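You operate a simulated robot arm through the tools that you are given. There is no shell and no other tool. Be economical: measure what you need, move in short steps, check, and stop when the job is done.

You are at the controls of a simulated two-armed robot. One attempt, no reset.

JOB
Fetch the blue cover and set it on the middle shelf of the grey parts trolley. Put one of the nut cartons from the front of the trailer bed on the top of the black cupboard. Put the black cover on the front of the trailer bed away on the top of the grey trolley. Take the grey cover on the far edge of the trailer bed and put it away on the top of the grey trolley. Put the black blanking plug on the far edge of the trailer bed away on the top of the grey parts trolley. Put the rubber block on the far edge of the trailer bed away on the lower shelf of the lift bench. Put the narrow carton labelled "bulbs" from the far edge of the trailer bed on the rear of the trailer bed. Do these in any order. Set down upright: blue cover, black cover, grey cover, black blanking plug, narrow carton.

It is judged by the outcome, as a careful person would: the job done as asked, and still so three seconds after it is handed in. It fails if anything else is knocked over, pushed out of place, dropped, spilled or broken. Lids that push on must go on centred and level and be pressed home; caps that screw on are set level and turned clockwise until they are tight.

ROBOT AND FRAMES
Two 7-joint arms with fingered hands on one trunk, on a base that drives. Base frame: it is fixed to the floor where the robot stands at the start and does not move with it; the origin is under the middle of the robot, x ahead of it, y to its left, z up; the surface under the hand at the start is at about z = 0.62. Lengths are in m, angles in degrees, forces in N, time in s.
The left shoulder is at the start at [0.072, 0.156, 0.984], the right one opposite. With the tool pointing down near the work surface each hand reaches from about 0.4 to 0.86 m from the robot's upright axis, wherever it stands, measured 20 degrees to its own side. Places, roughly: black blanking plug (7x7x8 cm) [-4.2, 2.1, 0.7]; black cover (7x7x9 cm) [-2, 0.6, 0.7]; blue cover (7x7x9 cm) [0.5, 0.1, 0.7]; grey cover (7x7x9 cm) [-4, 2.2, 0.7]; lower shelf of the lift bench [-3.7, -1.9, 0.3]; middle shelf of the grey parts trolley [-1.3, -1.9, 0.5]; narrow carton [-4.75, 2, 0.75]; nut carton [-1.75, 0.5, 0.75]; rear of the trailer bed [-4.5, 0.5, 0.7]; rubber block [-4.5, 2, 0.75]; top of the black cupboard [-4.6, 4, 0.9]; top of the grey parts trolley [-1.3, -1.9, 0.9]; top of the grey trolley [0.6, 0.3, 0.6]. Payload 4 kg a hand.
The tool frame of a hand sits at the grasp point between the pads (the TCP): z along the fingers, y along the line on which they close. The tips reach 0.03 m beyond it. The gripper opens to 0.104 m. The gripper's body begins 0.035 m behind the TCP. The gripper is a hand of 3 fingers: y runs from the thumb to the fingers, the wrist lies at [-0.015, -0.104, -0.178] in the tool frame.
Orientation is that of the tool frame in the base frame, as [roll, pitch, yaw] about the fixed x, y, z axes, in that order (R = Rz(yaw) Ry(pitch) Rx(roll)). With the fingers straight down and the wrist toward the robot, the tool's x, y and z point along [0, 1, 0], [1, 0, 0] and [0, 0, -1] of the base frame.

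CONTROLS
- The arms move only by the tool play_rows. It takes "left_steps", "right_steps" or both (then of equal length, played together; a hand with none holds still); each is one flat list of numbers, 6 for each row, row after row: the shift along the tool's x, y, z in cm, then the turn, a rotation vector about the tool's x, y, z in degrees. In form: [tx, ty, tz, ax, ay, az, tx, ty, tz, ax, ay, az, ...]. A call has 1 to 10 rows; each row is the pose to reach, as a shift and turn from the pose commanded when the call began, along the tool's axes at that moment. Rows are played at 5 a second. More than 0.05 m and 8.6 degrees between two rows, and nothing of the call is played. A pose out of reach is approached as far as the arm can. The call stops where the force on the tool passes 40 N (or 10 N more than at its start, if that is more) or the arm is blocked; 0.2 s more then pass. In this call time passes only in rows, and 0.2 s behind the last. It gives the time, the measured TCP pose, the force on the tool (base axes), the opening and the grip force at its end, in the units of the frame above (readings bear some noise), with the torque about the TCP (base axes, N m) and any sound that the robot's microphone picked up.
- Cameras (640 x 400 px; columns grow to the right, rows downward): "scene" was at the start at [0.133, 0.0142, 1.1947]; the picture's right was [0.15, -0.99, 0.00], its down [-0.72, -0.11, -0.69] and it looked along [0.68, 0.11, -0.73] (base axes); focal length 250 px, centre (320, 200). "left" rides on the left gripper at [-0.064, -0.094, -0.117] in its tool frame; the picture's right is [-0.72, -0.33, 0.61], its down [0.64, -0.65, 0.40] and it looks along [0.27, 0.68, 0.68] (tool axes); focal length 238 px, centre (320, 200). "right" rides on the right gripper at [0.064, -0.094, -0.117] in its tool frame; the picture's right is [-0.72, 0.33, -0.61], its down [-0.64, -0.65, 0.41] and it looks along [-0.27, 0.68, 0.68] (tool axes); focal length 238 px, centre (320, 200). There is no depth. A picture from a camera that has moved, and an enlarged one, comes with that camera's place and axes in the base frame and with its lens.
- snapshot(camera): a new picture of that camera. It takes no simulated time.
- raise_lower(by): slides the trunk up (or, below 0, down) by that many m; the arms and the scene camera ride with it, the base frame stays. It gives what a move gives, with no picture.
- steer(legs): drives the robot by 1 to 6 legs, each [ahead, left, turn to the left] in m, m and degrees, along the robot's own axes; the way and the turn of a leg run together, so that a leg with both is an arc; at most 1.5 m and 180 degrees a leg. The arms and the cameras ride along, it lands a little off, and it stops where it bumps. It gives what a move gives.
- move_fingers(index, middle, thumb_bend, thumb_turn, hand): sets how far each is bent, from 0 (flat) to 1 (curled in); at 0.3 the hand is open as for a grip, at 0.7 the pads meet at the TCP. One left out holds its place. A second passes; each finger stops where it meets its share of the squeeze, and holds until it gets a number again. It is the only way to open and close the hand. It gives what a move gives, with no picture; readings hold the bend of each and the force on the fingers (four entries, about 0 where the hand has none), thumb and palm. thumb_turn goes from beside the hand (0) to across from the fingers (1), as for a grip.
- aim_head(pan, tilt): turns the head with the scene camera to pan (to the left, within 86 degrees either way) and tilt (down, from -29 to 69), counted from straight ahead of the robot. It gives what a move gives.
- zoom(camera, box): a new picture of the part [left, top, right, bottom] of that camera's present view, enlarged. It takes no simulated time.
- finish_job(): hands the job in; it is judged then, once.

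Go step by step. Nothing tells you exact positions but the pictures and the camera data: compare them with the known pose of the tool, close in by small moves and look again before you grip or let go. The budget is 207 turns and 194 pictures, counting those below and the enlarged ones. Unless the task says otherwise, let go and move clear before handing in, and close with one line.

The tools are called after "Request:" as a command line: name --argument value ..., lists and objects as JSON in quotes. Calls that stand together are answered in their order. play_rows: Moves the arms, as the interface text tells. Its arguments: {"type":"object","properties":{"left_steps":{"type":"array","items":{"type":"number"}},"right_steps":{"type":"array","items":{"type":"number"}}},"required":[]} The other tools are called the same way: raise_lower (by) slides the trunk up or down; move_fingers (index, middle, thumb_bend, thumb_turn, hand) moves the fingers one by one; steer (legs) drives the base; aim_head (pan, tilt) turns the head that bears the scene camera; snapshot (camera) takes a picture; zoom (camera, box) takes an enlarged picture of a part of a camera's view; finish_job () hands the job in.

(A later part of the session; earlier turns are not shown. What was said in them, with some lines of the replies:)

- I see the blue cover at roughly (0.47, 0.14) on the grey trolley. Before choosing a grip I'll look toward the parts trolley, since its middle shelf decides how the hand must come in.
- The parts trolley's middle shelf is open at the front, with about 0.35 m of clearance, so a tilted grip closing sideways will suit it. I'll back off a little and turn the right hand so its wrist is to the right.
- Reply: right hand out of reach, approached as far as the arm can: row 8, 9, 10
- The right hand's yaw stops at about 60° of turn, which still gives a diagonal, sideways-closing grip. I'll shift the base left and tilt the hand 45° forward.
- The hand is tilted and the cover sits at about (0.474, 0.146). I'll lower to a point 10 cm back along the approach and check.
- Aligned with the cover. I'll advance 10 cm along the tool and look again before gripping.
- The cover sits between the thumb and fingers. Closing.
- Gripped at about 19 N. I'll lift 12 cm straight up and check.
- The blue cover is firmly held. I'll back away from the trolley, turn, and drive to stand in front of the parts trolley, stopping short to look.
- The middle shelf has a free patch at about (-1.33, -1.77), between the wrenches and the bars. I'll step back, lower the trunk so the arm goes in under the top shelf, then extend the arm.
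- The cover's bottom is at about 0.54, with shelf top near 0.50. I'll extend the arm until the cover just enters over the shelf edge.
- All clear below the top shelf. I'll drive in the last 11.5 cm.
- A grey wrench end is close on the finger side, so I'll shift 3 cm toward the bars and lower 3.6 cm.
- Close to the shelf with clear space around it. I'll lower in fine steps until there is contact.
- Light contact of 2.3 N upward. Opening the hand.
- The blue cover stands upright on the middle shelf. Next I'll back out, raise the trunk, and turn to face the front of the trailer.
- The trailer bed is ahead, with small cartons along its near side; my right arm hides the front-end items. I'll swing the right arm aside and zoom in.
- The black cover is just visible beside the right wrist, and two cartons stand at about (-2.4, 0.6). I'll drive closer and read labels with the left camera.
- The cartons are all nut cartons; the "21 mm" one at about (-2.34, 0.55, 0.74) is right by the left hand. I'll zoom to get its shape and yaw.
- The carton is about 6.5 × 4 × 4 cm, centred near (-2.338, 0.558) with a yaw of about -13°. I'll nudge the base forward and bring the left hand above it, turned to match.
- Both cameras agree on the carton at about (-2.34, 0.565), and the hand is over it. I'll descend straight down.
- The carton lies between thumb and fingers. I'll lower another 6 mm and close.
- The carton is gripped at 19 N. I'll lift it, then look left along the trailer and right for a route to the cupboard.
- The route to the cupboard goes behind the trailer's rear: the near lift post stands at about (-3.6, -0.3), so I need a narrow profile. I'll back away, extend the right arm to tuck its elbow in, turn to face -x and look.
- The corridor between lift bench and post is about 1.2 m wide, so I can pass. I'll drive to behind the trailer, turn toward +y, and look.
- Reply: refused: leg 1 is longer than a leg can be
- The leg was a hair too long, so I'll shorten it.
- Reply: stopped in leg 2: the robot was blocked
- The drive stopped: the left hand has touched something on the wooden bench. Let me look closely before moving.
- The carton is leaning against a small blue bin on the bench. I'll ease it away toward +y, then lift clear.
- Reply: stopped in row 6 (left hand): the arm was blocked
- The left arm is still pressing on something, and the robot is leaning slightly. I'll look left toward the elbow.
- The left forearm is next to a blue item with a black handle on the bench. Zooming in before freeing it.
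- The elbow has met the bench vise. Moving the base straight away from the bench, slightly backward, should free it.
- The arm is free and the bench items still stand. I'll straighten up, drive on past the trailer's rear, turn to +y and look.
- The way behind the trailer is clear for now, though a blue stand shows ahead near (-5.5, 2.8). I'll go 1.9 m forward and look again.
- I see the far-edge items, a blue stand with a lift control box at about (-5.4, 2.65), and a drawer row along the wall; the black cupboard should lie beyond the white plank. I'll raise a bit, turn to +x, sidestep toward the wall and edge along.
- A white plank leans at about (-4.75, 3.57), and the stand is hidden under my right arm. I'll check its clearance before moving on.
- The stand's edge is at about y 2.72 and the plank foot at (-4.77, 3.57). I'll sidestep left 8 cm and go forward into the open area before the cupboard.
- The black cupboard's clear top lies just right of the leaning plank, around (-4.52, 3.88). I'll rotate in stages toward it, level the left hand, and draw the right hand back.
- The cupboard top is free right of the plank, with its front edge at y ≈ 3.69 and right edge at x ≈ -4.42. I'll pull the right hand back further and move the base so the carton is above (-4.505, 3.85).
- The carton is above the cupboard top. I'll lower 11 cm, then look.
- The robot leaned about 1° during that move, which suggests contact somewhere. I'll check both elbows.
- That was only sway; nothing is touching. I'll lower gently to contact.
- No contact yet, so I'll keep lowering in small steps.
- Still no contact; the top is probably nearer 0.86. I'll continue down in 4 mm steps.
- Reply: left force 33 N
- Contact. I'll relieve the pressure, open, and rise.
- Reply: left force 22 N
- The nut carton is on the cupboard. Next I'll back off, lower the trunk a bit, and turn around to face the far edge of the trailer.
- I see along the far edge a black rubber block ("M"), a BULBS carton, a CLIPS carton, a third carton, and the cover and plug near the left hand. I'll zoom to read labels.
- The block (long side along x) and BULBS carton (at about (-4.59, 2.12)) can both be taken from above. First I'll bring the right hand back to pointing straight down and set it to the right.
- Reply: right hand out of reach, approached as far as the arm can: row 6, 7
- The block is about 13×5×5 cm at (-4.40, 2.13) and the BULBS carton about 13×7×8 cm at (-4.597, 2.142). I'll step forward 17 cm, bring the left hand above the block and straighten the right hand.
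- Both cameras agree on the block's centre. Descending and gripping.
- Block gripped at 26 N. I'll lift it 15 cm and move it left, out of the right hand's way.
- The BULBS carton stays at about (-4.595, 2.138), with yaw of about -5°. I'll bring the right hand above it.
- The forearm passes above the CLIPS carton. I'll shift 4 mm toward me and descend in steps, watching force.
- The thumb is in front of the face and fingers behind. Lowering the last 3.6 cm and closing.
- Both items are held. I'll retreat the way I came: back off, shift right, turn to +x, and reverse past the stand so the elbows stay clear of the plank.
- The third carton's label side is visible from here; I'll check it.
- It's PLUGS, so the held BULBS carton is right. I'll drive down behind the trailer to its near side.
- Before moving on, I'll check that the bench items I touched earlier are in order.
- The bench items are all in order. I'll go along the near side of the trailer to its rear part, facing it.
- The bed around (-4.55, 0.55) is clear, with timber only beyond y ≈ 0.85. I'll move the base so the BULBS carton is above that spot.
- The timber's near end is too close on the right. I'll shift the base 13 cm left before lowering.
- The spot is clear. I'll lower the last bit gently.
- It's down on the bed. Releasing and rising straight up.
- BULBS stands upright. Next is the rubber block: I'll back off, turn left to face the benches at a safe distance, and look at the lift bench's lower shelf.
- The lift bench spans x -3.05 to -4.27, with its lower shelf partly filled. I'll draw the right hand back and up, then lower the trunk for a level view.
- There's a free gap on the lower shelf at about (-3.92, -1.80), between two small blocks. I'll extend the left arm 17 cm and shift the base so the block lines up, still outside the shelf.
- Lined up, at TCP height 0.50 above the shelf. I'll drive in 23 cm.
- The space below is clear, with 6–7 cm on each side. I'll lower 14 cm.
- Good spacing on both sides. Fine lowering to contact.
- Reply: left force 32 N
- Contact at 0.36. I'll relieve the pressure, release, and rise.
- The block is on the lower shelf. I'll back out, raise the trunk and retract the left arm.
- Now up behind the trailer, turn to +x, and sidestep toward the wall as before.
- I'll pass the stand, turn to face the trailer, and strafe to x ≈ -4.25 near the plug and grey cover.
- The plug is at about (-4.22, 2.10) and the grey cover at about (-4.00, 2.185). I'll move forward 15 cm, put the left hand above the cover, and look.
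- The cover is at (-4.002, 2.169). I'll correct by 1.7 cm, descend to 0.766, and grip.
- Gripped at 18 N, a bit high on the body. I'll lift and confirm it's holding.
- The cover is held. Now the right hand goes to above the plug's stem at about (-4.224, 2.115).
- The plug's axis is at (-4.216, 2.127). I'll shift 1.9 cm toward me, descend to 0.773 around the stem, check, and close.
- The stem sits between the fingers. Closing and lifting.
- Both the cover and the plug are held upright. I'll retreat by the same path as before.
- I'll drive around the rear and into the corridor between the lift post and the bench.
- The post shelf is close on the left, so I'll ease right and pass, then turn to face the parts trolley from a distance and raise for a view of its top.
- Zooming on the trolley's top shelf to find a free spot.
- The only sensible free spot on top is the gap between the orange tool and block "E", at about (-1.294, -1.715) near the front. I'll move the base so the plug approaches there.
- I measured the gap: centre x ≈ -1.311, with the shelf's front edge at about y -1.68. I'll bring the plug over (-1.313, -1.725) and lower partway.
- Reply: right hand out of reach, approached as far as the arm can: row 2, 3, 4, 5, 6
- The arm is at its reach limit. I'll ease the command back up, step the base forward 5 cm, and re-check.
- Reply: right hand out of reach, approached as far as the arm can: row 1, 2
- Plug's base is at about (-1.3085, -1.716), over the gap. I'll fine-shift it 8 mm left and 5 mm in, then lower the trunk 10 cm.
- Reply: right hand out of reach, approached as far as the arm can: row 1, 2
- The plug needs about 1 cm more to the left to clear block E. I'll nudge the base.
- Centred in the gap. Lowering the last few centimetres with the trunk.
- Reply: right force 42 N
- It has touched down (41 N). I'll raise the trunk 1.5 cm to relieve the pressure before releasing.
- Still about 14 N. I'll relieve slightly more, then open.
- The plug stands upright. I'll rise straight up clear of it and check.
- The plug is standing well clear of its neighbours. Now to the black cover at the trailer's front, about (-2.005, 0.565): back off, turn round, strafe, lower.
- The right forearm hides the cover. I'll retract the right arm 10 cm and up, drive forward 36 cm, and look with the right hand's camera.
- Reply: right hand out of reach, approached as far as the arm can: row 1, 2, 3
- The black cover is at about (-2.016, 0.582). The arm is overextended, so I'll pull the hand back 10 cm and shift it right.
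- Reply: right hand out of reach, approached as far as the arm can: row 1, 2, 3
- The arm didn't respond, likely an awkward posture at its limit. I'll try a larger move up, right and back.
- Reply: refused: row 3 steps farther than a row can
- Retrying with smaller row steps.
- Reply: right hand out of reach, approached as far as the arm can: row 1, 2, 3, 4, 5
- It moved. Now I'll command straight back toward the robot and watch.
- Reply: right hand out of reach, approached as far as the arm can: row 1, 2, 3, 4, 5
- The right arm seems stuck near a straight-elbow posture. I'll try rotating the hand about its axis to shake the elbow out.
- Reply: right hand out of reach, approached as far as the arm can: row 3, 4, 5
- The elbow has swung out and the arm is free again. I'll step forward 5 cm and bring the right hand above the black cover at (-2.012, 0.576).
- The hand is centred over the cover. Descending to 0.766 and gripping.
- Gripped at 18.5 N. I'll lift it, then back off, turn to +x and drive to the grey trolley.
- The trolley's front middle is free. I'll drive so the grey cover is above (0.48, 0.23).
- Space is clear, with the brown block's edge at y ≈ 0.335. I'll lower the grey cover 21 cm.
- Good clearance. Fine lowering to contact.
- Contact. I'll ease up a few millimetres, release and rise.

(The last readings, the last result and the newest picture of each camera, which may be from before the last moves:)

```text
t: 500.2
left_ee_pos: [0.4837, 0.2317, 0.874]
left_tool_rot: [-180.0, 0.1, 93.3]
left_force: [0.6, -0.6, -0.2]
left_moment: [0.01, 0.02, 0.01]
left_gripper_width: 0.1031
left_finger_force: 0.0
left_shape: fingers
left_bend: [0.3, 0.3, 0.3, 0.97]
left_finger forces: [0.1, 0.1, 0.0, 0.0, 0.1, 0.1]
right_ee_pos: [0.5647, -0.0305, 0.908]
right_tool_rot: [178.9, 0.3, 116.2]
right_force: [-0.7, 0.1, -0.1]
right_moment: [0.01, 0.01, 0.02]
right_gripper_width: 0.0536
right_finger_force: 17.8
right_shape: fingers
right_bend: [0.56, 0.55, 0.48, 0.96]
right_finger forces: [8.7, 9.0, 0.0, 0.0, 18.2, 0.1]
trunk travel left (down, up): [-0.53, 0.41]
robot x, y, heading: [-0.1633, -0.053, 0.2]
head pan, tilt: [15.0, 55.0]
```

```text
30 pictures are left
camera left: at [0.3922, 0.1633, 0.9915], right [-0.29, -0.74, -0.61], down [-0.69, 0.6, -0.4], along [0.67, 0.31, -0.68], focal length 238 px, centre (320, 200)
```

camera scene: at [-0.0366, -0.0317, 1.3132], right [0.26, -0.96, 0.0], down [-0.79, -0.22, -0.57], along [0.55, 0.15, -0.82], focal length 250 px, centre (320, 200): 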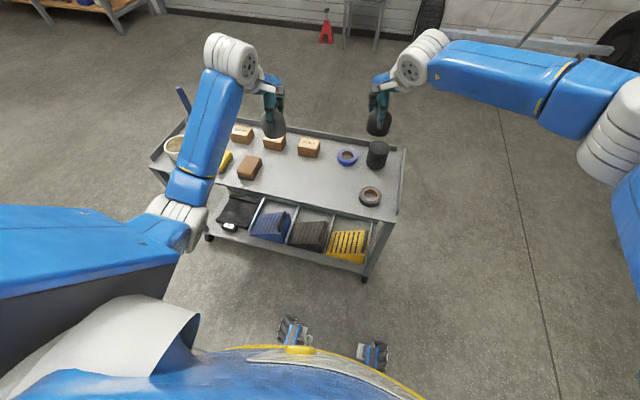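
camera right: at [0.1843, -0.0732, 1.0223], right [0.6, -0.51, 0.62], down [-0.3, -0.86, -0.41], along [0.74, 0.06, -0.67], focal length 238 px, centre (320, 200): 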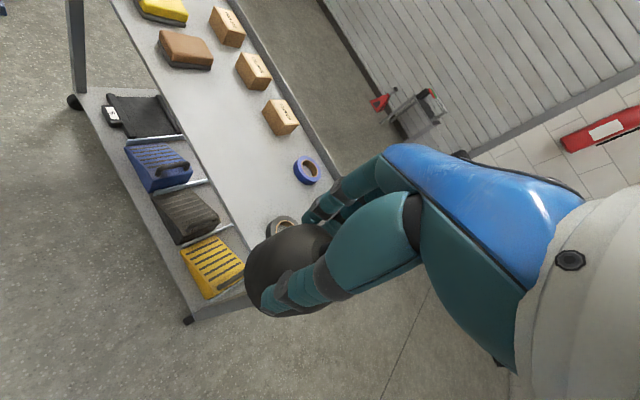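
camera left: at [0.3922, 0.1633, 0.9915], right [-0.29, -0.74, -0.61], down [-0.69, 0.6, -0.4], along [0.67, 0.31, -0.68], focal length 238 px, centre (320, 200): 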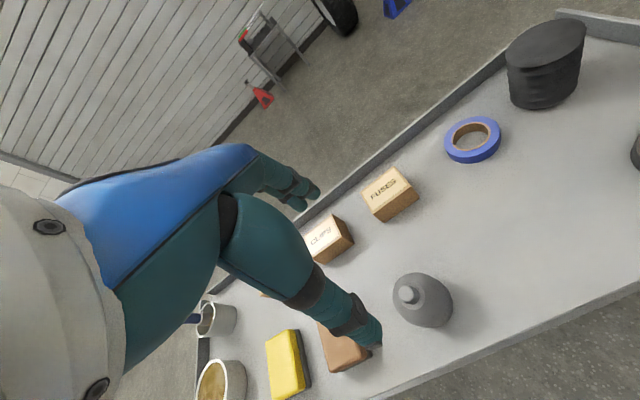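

The grey cover stands upright. I'll shift the base so the black cover is above (0.48, 0.08).

Request:
steer --legs '[[-0.085, 0.11, 0]]'

Request:
play_rows --right_steps '[0, 0, 4, 0.4, 0, 0, 0, 0, 8, 0.8, 0, 0, 0, 0, 12, 1.1, 0, 0, 0, 0, 14, 1.1, 0, 0]'

Request:
snapshot --camera "right"

Request:
snapshot --camera "scene"

```text
t: 501.5
left_ee_pos: [0.4004, 0.3326, 0.8748]
left_tool_rot: [179.9, -0.3, 93.1]
left_force: [-0.2, -0.9, -0.6]
left_moment: [0.04, 0.0, 0.0]
left_gripper_width: 0.1027
left_finger_force: 0.1
left_shape: fingers
left_bend: [0.3, 0.3, 0.3, 0.97]
left_finger forces: [0.0, 0.0, 0.1, 0.0, 0.1, 0.0]
right_ee_pos: [0.481, 0.0707, 0.909]
right_tool_rot: [178.6, -0.1, 116.2]
right_force: [0.9, -0.9, -0.1]
right_moment: [0.04, 0.03, 0.01]
right_gripper_width: 0.0534
right_finger_force: 18.0
right_shape: fingers
right_bend: [0.56, 0.55, 0.48, 0.96]
right_finger forces: [8.7, 9.0, 0.1, 0.1, 18.2, 0.1]
trunk travel left (down, up): [-0.53, 0.41]
robot x, y, heading: [-0.2463, 0.0557, 0.2]
head pan, tilt: [15.0, 55.0]
```

```text
t: 502.5
left_ee_pos: [0.3979, 0.3442, 0.8746]
left_tool_rot: [-179.9, 0.4, 93.2]
left_force: [-0.1, 0.2, -0.3]
left_moment: [-0.06, 0.01, -0.06]
left_gripper_width: 0.1027
left_finger_force: 0.1
left_shape: fingers
left_bend: [0.3, 0.3, 0.3, 0.97]
left_finger forces: [0.0, 0.0, 0.1, 0.0, 0.0, 0.0]
right_ee_pos: [0.4815, 0.0847, 0.7694]
right_tool_rot: [-179.9, 0.7, 116.2]
right_force: [0.5, 0.5, -0.8]
right_moment: [-0.02, -0.02, -0.04]
right_gripper_width: 0.0536
right_finger_force: 18.1
right_shape: fingers
right_bend: [0.56, 0.55, 0.48, 0.96]
right_finger forces: [8.6, 8.9, 0.0, 0.1, 18.0, 0.0]
trunk travel left (down, up): [-0.53, 0.41]
robot x, y, heading: [-0.2457, 0.0551, 0.4]
head pan, tilt: [15.0, 55.0]
```

```text
29 pictures are left
camera right: at [0.3686, 0.101, 0.886], right [0.61, -0.49, 0.62], down [-0.3, -0.87, -0.4], along [0.73, 0.05, -0.68], focal length 238 px, centre (320, 200)
```

right: 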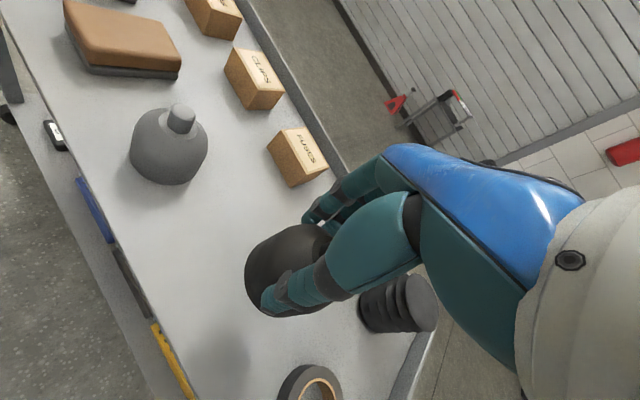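

```text
28 pictures are left
camera scene: at [-0.1202, 0.0823, 1.3131], right [0.26, -0.96, 0.0], down [-0.79, -0.22, -0.57], along [0.55, 0.15, -0.82], focal length 250 px, centre (320, 200)
```

scene: 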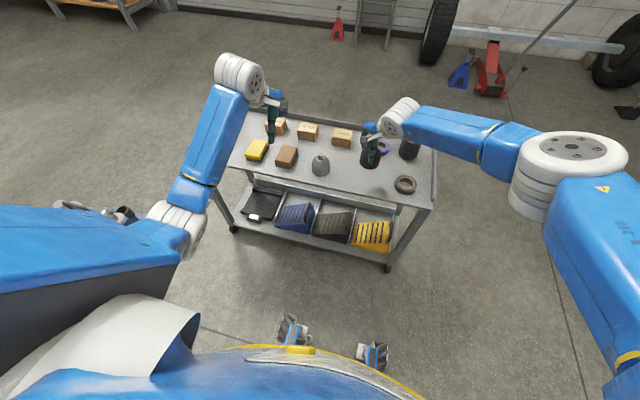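

Clear between the tape and the grey cover. Lowering to just above the surface, then gently to contact.

Request:
play_rows --right_steps '[0, 0, 3, 0, 0.3, 0, 0, 0, 6, 0, 0.5, 0, 0, 0, 7.6, 0, 0.5, 0]'

Request:
play_rows --right_steps '[0, 0, 0.3, 0, 0, 0, 0, 0, 0.6, 0, 0, 0, 0, 0, 0.9, 0, 0, 0]'

Request:
snapshot --camera "right"

```text
t: 503.3
left_ee_pos: [0.3982, 0.3416, 0.8736]
left_tool_rot: [179.9, 0.3, 93.2]
left_force: [0.3, -0.5, 0.0]
left_moment: [-0.02, -0.01, 0.02]
left_gripper_width: 0.1028
left_finger_force: 0.1
left_shape: fingers
left_bend: [0.3, 0.3, 0.3, 0.97]
left_finger forces: [0.0, 0.0, 0.1, 0.0, 0.1, 0.0]
right_ee_pos: [0.4835, 0.0808, 0.694]
right_tool_rot: [179.9, -0.1, 116.1]
right_force: [0.3, -0.6, -0.4]
right_moment: [0.01, -0.06, -0.01]
right_gripper_width: 0.0532
right_finger_force: 17.9
right_shape: fingers
right_bend: [0.56, 0.55, 0.48, 0.96]
right_finger forces: [8.7, 8.9, 0.0, 0.1, 18.0, 0.0]
trunk travel left (down, up): [-0.53, 0.41]
robot x, y, heading: [-0.2446, 0.0542, 0.3]
head pan, tilt: [15.0, 55.0]
```

```text
t: 504.1
left_ee_pos: [0.3977, 0.339, 0.8753]
left_tool_rot: [179.9, 0.2, 93.2]
left_force: [-0.8, 1.0, -1.1]
left_moment: [0.01, -0.01, 0.03]
left_gripper_width: 0.1028
left_finger_force: 0.1
left_shape: fingers
left_bend: [0.3, 0.3, 0.3, 0.97]
left_finger forces: [0.1, 0.0, 0.0, 0.1, 0.0, 0.1]
right_ee_pos: [0.4826, 0.0788, 0.6871]
right_tool_rot: [179.8, 0.0, 116.2]
right_force: [0.8, 1.1, 5.8]
right_moment: [0.06, -0.21, 0.02]
right_gripper_width: 0.0533
right_finger_force: 18.7
right_shape: fingers
right_bend: [0.56, 0.55, 0.48, 0.96]
right_finger forces: [9.2, 9.8, 0.0, 0.0, 18.9, 0.0]
trunk travel left (down, up): [-0.53, 0.41]
robot x, y, heading: [-0.2456, 0.0582, 0.2]
head pan, tilt: [15.0, 55.0]
```

```text
27 pictures are left
camera right: at [0.3686, 0.0941, 0.8035], right [0.61, -0.5, 0.61], down [-0.3, -0.86, -0.41], along [0.73, 0.06, -0.68], focal length 238 px, centre (320, 200)
```

right: 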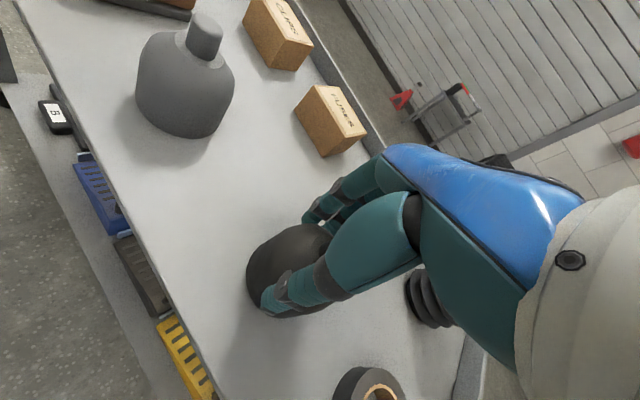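

Contact at 5.8 N. Releasing and rising.

Request:
move_fingers --hand "right" --index 0.3 --middle 0.3 --thumb_bend 0.3

Request:
play_rows --right_steps '[0, 0, -3, 0, 0, 0, 0, 0, -7, 0, 0, 0, 0, 0, -11, 0, 0, 0, 0, 0, -15, 0, 0, 0, 0, 0, -19, 0, 0, 0]'

Request:
snapshot --camera "right"

Request:
zoom --camera "scene" --box '[200, 80, 460, 280]'

```text
t: 505.1
left_ee_pos: [0.398, 0.3388, 0.8743]
left_tool_rot: [179.9, 0.2, 93.1]
left_force: [0.9, 0.1, -0.1]
left_moment: [0.02, -0.03, -0.01]
left_gripper_width: 0.1028
left_finger_force: 0.1
left_shape: fingers
left_bend: [0.3, 0.3, 0.3, 0.97]
left_finger forces: [0.0, 0.1, 0.1, 0.1, 0.0, 0.1]
right_ee_pos: [0.4828, 0.0792, 0.6847]
right_tool_rot: [179.9, 0.0, 116.2]
right_force: [-0.8, 0.1, -0.5]
right_moment: [0.0, 0.01, -0.01]
right_gripper_width: 0.1028
right_finger_force: 0.1
right_shape: fingers
right_bend: [0.3, 0.3, 0.3, 0.97]
right_finger forces: [0.1, 0.0, 0.1, 0.0, 0.0, 0.0]
trunk travel left (down, up): [-0.53, 0.41]
robot x, y, heading: [-0.2433, 0.0543, 0.3]
head pan, tilt: [15.0, 55.0]
```

```text
t: 506.3
left_ee_pos: [0.398, 0.3394, 0.8749]
left_tool_rot: [180.0, 0.3, 93.2]
left_force: [0.0, 0.0, -0.4]
left_moment: [-0.01, -0.02, -0.03]
left_gripper_width: 0.1028
left_finger_force: 0.0
left_shape: fingers
left_bend: [0.3, 0.3, 0.3, 0.97]
left_finger forces: [0.1, 0.0, 0.1, 0.0, 0.0, 0.0]
right_ee_pos: [0.4834, 0.0755, 0.8777]
right_tool_rot: [179.9, 0.0, 116.1]
right_force: [-0.2, -0.1, -0.7]
right_moment: [-0.01, -0.02, -0.04]
right_gripper_width: 0.103
right_finger_force: 0.0
right_shape: fingers
right_bend: [0.3, 0.3, 0.3, 0.97]
right_finger forces: [0.0, 0.0, 0.1, 0.0, 0.0, 0.1]
trunk travel left (down, up): [-0.53, 0.41]
robot x, y, heading: [-0.2426, 0.0583, 0.5]
head pan, tilt: [15.0, 55.0]
```

```text
26 pictures are left
camera right: at [0.3695, 0.0915, 0.9941], right [0.61, -0.5, 0.61], down [-0.3, -0.86, -0.41], along [0.73, 0.06, -0.68], focal length 238 px, centre (320, 200)
```

right: 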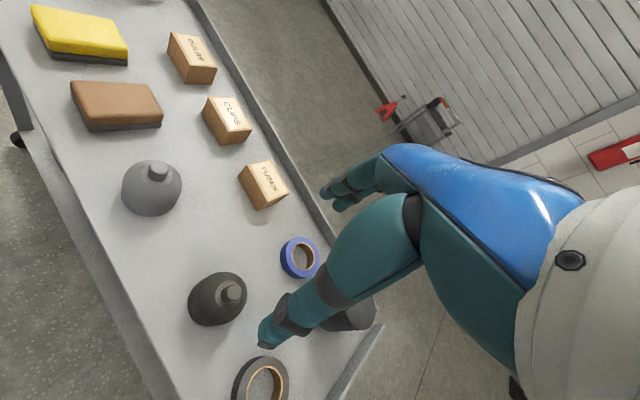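

```text
2.00 times, centred on (330, 180) of scene
camera zoom: at [-0.1218, 0.0755, 1.3133], right [0.26, -0.96, 0.0], down [-0.79, -0.22, -0.57], along [0.55, 0.15, -0.82], focal length 499 px, centre (300, 240)
```

zoom: 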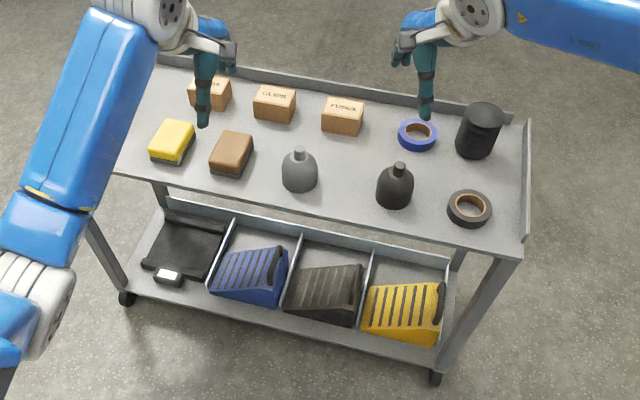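

Both covers stand upright on the grey trolley and all seven items are placed. I'll back clear and hand in.

Request:
steer --legs '[[-0.4, 0, 0]]'

Request:
finish_job

```text
t: 508.9
left_ee_pos: [-0.0066, 0.3378, 0.8739]
left_tool_rot: [179.8, 0.2, 93.1]
left_force: [0.2, -0.9, 0.6]
left_moment: [-0.02, -0.03, 0.0]
left_gripper_width: 0.1027
left_finger_force: 0.0
left_shape: fingers
left_bend: [0.3, 0.3, 0.3, 0.97]
left_finger forces: [0.0, 0.0, 0.0, 0.0, 0.1, 0.0]
right_ee_pos: [0.0799, 0.0745, 0.876]
right_tool_rot: [179.9, -0.1, 116.1]
right_force: [0.1, -0.3, 0.4]
right_moment: [-0.04, 0.02, 0.03]
right_gripper_width: 0.1027
right_finger_force: 0.1
right_shape: fingers
right_bend: [0.3, 0.3, 0.3, 0.97]
right_finger forces: [0.1, 0.1, 0.1, 0.0, 0.0, 0.0]
trunk travel left (down, up): [-0.53, 0.41]
robot x, y, heading: [-0.6491, 0.0542, 0.3]
head pan, tilt: [15.0, 55.0]
```

```text
The job is handed in.
```

All seven items were set down in their places and the job is handed in; the left arm bumped the vise and a small bin on the wooden bench along the way, but both looked undisturbed when I checked afterwards.
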